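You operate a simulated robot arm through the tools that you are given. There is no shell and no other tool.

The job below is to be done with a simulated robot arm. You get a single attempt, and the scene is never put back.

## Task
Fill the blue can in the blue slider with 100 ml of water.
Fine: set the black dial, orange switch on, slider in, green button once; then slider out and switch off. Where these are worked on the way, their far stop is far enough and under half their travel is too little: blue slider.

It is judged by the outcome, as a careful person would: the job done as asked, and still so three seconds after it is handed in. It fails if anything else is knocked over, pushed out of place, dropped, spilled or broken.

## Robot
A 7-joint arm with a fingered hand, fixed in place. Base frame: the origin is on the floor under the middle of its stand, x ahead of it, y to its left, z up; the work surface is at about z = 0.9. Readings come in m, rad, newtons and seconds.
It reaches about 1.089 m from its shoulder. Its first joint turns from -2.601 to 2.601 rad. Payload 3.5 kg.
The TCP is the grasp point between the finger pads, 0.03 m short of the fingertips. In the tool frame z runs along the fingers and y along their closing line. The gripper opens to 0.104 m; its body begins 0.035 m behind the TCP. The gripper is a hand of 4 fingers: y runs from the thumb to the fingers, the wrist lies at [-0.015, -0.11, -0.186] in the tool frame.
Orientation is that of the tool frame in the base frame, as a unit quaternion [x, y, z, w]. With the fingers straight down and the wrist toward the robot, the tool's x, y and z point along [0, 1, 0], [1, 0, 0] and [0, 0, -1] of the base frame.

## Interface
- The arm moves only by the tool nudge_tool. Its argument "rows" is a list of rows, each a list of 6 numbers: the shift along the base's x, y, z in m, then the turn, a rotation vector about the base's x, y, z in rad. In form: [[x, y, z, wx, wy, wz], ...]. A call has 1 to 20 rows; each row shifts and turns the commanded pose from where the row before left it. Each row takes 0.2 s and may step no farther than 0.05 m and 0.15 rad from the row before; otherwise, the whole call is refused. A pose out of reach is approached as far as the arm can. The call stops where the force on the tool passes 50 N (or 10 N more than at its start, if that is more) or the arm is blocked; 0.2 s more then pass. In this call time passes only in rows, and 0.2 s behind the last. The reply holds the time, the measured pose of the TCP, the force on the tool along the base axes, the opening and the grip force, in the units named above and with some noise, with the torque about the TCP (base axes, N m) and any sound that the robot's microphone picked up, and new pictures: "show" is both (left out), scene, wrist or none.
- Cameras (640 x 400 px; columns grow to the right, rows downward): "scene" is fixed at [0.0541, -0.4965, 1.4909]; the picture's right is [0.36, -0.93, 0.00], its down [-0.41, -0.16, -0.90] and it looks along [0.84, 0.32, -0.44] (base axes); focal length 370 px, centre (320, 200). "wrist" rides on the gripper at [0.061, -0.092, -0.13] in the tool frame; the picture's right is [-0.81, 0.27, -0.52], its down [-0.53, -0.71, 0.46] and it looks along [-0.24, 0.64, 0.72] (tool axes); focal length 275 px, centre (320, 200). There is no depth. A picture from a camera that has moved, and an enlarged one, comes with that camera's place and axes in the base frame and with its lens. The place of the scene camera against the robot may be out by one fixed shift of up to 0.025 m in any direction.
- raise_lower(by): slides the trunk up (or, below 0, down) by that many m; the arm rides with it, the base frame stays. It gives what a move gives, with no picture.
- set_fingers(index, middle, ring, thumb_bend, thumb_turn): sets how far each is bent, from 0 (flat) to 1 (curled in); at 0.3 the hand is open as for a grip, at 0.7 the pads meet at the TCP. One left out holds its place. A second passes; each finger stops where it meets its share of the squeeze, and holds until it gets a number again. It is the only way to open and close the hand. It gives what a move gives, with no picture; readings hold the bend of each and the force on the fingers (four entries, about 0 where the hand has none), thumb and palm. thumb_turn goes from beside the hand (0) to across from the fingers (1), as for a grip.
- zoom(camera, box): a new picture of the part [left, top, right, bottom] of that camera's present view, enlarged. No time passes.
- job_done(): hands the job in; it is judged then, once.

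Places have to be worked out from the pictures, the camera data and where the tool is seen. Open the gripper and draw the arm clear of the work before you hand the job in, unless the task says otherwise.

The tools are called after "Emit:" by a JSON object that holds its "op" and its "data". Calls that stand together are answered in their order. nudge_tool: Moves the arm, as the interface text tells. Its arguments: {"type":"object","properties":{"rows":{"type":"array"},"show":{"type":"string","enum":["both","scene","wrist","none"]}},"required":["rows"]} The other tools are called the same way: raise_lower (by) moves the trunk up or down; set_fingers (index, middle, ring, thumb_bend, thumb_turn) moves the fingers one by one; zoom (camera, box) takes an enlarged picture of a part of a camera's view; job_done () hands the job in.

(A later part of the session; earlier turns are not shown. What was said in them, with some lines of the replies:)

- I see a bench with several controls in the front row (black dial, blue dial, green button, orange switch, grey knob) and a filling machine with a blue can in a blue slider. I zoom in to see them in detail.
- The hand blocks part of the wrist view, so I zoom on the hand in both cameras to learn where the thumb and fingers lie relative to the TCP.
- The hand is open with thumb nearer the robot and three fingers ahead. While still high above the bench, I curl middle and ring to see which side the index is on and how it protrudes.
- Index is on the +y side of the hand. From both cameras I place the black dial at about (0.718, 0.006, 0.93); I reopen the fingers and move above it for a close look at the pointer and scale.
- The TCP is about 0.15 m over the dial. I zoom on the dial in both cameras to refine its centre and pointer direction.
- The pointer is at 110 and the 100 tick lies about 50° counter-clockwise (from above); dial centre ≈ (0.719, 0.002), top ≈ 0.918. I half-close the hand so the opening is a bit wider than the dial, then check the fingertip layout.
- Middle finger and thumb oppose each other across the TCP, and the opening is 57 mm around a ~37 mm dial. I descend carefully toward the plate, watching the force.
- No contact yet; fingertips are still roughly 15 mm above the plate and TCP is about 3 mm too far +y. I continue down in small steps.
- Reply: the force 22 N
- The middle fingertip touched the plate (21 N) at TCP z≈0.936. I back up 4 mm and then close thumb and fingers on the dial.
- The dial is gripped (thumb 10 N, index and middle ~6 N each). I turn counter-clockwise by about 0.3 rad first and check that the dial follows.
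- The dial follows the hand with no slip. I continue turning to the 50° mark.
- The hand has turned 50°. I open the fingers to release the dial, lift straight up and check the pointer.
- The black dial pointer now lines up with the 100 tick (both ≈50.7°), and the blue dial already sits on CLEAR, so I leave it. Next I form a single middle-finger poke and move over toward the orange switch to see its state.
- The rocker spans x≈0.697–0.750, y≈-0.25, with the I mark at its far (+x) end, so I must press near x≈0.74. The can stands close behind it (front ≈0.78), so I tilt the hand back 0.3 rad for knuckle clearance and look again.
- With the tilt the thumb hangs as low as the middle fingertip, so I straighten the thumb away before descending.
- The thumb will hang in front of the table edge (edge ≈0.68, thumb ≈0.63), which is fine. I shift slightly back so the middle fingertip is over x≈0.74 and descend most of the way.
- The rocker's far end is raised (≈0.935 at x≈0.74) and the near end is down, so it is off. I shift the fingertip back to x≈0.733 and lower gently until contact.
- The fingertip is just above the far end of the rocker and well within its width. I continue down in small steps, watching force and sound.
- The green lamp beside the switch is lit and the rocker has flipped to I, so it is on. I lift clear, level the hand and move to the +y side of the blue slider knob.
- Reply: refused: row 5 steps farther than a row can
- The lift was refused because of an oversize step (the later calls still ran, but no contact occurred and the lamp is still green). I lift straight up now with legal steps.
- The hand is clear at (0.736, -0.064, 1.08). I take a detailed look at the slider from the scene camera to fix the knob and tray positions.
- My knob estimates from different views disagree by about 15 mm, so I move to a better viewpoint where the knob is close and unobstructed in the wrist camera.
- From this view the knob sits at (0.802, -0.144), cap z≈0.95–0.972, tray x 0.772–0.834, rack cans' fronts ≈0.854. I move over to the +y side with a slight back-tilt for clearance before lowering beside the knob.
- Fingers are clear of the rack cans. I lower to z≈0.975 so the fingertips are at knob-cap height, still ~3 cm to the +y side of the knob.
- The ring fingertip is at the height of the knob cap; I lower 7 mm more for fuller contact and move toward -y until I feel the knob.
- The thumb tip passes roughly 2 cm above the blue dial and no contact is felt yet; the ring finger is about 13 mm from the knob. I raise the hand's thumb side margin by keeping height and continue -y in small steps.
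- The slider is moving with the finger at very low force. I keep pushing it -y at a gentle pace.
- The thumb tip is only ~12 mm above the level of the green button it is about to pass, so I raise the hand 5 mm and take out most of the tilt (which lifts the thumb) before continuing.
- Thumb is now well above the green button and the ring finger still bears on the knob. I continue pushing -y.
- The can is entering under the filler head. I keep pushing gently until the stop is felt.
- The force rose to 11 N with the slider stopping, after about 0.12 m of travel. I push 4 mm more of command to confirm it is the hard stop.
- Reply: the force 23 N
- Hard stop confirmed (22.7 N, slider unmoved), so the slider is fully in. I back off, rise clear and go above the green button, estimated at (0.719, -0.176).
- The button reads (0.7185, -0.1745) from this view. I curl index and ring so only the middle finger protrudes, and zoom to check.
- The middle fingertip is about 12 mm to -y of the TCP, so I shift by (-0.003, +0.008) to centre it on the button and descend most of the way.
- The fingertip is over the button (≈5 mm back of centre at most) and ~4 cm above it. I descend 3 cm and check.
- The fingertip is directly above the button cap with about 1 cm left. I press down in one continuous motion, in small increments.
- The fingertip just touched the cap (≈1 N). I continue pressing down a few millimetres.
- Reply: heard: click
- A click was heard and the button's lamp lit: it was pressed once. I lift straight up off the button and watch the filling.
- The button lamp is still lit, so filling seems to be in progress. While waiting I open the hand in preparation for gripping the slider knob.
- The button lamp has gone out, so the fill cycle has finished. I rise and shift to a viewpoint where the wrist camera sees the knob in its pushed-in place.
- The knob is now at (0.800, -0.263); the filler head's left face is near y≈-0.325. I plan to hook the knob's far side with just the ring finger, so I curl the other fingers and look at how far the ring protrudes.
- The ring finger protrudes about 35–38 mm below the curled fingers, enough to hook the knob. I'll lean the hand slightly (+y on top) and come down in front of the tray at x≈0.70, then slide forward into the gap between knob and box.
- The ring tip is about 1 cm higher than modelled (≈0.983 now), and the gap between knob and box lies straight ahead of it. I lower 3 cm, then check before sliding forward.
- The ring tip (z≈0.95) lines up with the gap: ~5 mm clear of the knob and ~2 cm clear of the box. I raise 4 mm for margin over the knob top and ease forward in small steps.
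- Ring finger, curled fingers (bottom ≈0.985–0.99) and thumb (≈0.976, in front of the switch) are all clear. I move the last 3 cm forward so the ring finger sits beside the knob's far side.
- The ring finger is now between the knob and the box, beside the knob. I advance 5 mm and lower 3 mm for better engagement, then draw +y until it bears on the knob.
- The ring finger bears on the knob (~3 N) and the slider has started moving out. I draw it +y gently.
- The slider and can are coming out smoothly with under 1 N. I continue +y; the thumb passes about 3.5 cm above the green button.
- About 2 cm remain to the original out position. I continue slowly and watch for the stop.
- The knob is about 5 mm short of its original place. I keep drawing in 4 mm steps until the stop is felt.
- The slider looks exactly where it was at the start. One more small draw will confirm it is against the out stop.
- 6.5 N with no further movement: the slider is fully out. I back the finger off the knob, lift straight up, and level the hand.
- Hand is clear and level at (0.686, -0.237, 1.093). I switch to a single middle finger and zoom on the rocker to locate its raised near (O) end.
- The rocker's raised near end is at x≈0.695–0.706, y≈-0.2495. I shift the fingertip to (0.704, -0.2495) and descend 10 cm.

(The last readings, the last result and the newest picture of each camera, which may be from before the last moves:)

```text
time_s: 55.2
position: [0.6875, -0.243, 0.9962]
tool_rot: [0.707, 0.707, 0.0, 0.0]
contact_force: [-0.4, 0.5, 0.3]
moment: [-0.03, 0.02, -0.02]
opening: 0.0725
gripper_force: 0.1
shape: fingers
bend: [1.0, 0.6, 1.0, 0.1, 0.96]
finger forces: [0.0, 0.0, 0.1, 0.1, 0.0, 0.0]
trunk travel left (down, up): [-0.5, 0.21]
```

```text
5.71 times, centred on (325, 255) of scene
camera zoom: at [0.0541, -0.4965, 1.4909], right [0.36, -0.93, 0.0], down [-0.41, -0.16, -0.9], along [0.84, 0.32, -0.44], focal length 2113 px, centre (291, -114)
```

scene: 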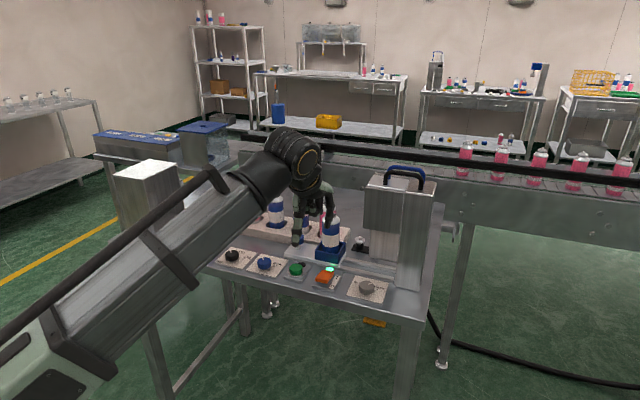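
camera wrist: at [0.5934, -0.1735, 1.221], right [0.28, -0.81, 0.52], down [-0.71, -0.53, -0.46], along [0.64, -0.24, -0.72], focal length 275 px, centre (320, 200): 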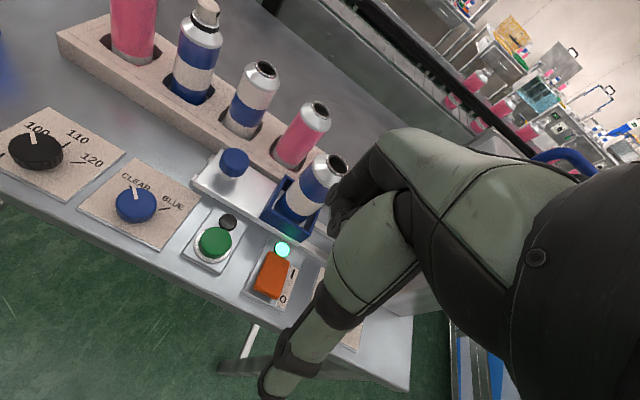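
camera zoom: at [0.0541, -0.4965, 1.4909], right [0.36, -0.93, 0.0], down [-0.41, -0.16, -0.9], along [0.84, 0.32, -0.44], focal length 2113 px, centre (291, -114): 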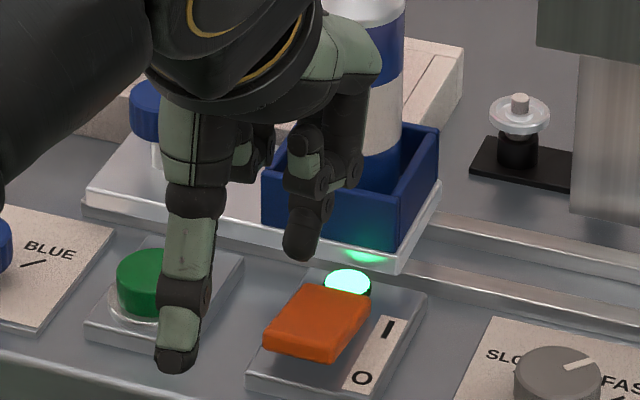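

The fingertip is above the raised near end of the rocker. I lower until the rocker flips, watching the lamp.

Emit:
{"op": "nudge_tool", "data": {"rows": [[0, 0, -0.015, 0, 0, 0], [0, 0, -0.01, 0, 0, 0], [0, 0, -0.005, 0, 0, 0], [0, 0, -0.004, 0, 0, 0]], "show": "none"}}

Emit:
{"op": "zoom", "data": {"camera": "scene", "box": [290, 220, 360, 290]}}

Emit:
{"op": "zoom", "data": {"camera": "wrist", "box": [220, 150, 400, 300]}}

```text
time_s: 56.2
position: [0.6883, -0.244, 0.9614]
tool_rot: [0.707, 0.707, 0.0, 0.0]
contact_force: [0.1, 0.1, 0.7]
moment: [-0.04, -0.04, 0.01]
opening: 0.0726
gripper_force: 0.0
shape: fingers
bend: [1.0, 0.6, 1.0, 0.1, 0.96]
finger forces: [0.0, 0.0, 0.0, 0.1, 0.1, 0.0]
trunk travel left (down, up): [-0.5, 0.21]
```

```text
5.71 times, centred on (325, 255) of scene
camera zoom: at [0.0541, -0.4965, 1.4909], right [0.36, -0.93, 0.0], down [-0.41, -0.16, -0.9], along [0.84, 0.32, -0.44], focal length 2113 px, centre (291, -114)
```

zoom: 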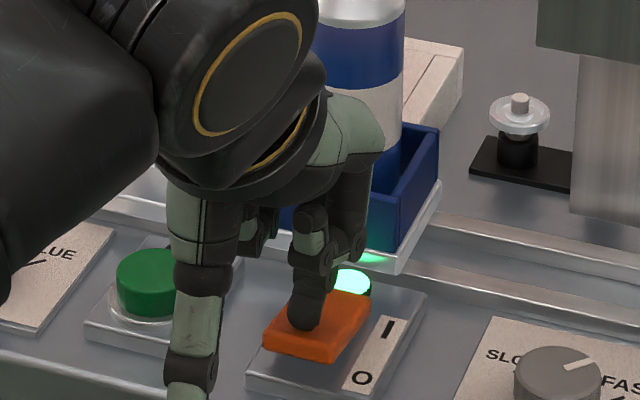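

```text
2.67 times, centred on (310, 225) of wrist
camera zoom: at [0.5965, -0.181, 1.0914], right [0.27, -0.81, 0.52], down [-0.71, -0.53, -0.46], along [0.65, -0.24, -0.72], focal length 734 px, centre (347, 133)
```

zoom: 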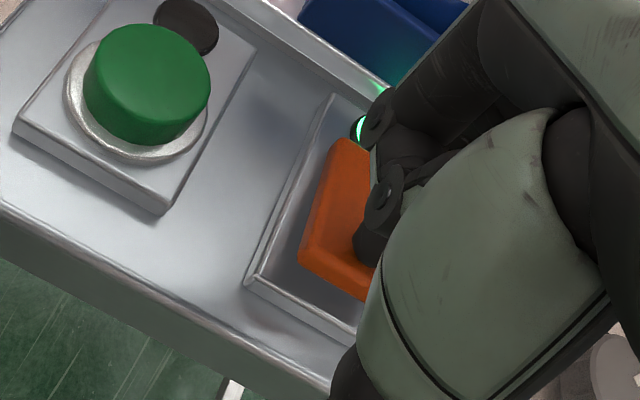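

Not quite in contact yet, and the tip is about a third of the way from the near end. I move 5 mm nearer (-x) for leverage and continue down.

Emit:
{"op": "nudge_tool", "data": {"rows": [[-0.006, 0.002, 0, 0, 0, 0], [0, 0, -0.004, 0, 0, 0], [0, 0, -0.004, 0, 0, 0], [0, 0, -0.004, 0, 0, 0]], "show": "none"}}

Emit:
{"op": "zoom", "data": {"camera": "scene", "box": [290, 220, 360, 290]}}

```text
time_s: 57.2
position: [0.6832, -0.243, 0.9512]
tool_rot: [0.707, 0.708, 0.0, 0.0]
contact_force: [0.9, -0.4, 11.9]
moment: [-0.1, -0.21, -0.02]
opening: 0.0727
gripper_force: 5.4
shape: fingers
bend: [1.0, 0.6, 1.0, 0.1, 0.96]
finger forces: [0.0, 10.9, 0.0, 0.0, 0.1, 0.0]
trunk travel left (down, up): [-0.5, 0.21]
```

```text
5.71 times, centred on (325, 255) of scene
camera zoom: at [0.0541, -0.4965, 1.4909], right [0.36, -0.93, 0.0], down [-0.41, -0.16, -0.9], along [0.84, 0.32, -0.44], focal length 2113 px, centre (291, -114)
```

zoom: 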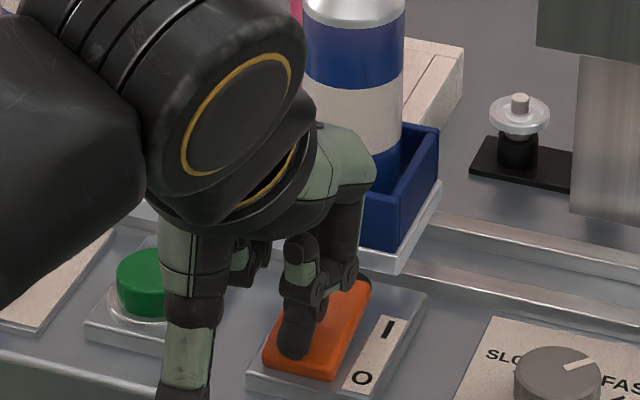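

The rocker has flipped to O and the green glow is gone, so the switch is off. I lift straight up and draw the arm back clear of the bench.

Emit:
{"op": "nudge_tool", "data": {"rows": [[0, 0, 0.02, 0, 0, 0], [0, 0, 0.03, 0, 0, 0], [0, 0, 0.04, 0, 0, 0], [-0.01, 0, 0.04, 0, 0, 0], [-0.03, 0.0, 0.03, 0, 0, 0], [-0.03, 0.02, 0.02, 0, 0, 0], [-0.03, 0.03, 0.02, 0, 0, 0], [-0.03, 0.03, 0.0, 0, 0, 0]], "show": "both"}}

Emit:
{"op": "zoom", "data": {"camera": "scene", "box": [220, 180, 420, 310]}}

```text
time_s: 59.0
position: [0.5532, -0.1638, 1.1495]
tool_rot: [0.707, 0.707, 0.001, 0.0]
contact_force: [0.0, 0.6, 0.0]
moment: [-0.01, 0.07, 0.02]
opening: 0.0725
gripper_force: 0.1
shape: fingers
bend: [1.0, 0.6, 1.0, 0.1, 0.96]
finger forces: [0.1, 0.0, 0.1, 0.1, 0.1, 0.0]
trunk travel left (down, up): [-0.5, 0.21]
camera wrist: at [0.4599, -0.1009, 1.2801], right [0.27, -0.81, 0.52], down [-0.71, -0.53, -0.46], along [0.64, -0.24, -0.72], focal length 275 px, centre (320, 200)
```

scene: 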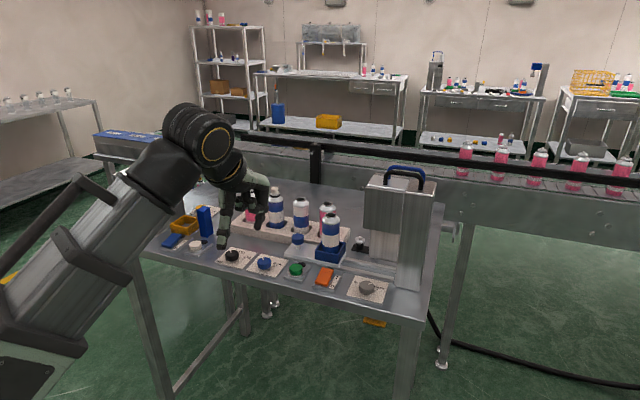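
wrist: 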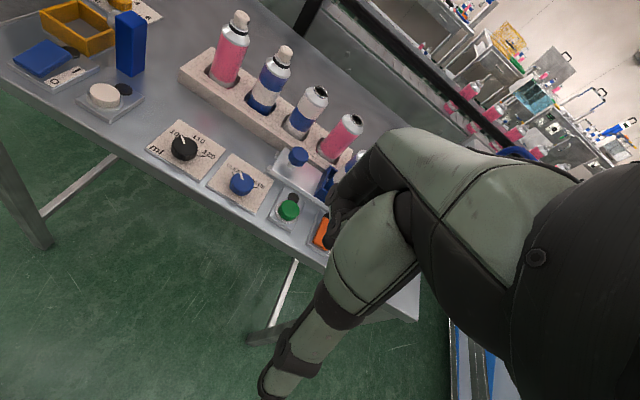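

```text
3.08 times, centred on (320, 245) of scene
camera zoom: at [0.0541, -0.4965, 1.4909], right [0.36, -0.93, 0.0], down [-0.41, -0.16, -0.9], along [0.84, 0.32, -0.44], focal length 1138 px, centre (320, 62)
```

zoom: 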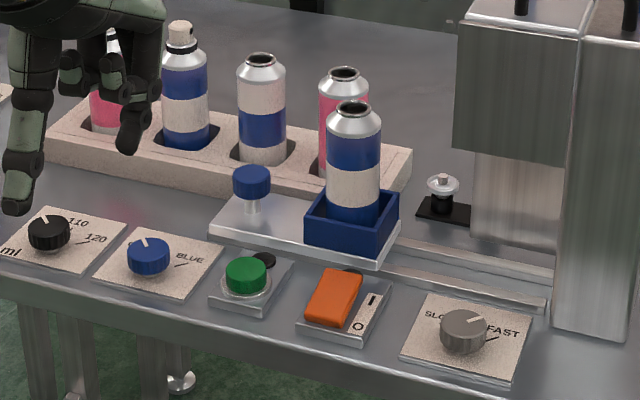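

Everything looks as it should: switch off, slider out, can upright. I open the hand and verify the dial and all surroundings once more.

Emit:
{"op": "set_fingers", "data": {"index": 0.3, "middle": 0.3, "ring": 0.3, "thumb_bend": 0.3}}

Emit:
{"op": "zoom", "data": {"camera": "scene", "box": [150, 180, 300, 280]}}

Emit:
{"op": "zoom", "data": {"camera": "wrist", "box": [130, 100, 370, 260]}}

Emit:
{"op": "zoom", "data": {"camera": "scene", "box": [290, 190, 370, 290]}}

```text
time_s: 60.0
position: [0.5537, -0.1647, 1.1494]
tool_rot: [0.707, 0.707, 0.0, 0.0]
contact_force: [1.4, -0.1, 0.2]
moment: [-0.03, -0.01, 0.03]
opening: 0.1035
gripper_force: 0.1
shape: fingers
bend: [0.3, 0.3, 0.3, 0.3, 0.97]
finger forces: [0.1, 0.0, 0.0, 0.0, 0.0, 0.0]
trunk travel left (down, up): [-0.5, 0.21]
```

```text
4.00 times, centred on (225, 230) of scene
camera zoom: at [0.0541, -0.4965, 1.4909], right [0.36, -0.93, 0.0], down [-0.41, -0.16, -0.9], along [0.84, 0.32, -0.44], focal length 1479 px, centre (700, 80)
```

zoom: 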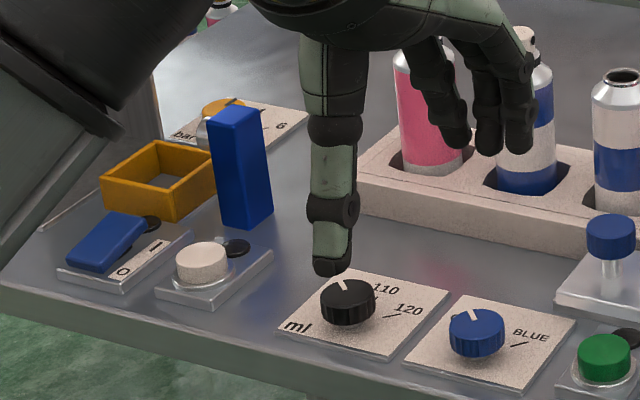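

```text
2.50 times, centred on (250, 180) of wrist
camera zoom: at [0.4606, -0.1014, 1.2801], right [0.27, -0.81, 0.52], down [-0.71, -0.53, -0.46], along [0.64, -0.24, -0.72], focal length 688 px, centre (495, 250)
```

zoom: 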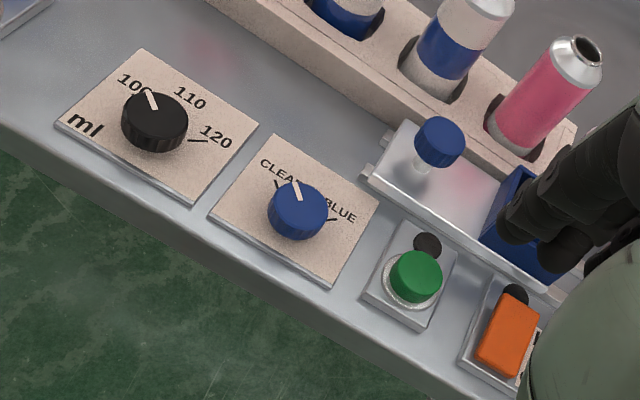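

```text
4.00 times, centred on (330, 240) of scene
camera zoom: at [0.0541, -0.4965, 1.4909], right [0.36, -0.93, 0.0], down [-0.41, -0.16, -0.9], along [0.84, 0.32, -0.44], focal length 1479 px, centre (280, 40)
```

zoom: 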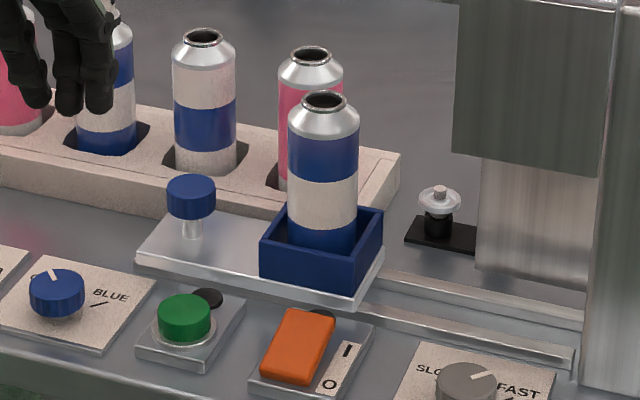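

The dial is on 100, the switch is off with its lamp dark, the slider is out with the can upright, nothing else has moved, and the open hand is clear of the bench. I hand the job in.

Emit:
{"op": "job_done", "data": {}}

```text
The job is handed in.
```

The blue can should now hold 100 ml of water. I couldn't see inside it, so I'm going by the filler's cycle: I heard the button click, and its lamp lit and then went out.

- **Black dial:** set to 100; I checked the pointer against the mark, and it was still there at the end.
- **Orange switch:** turned on, and its lamp lit.
- **Blue slider:** pushed in to its hard stop, then drawn back out to its starting stop once filling had finished.
- **Green button:** pressed once while the slider was in.
- **Switch off:** turned off at the end, and its lamp is dark.

One arm move was refused partway through for an oversized step. The next two commands still ran with the hand low over the switch, but nothing was touched and the switch stayed on.

The blue dial already pointed to CLEAR, so I left it alone. Nothing else on the bench was moved or spilled that I could see, and the hand is open and clear of the work.
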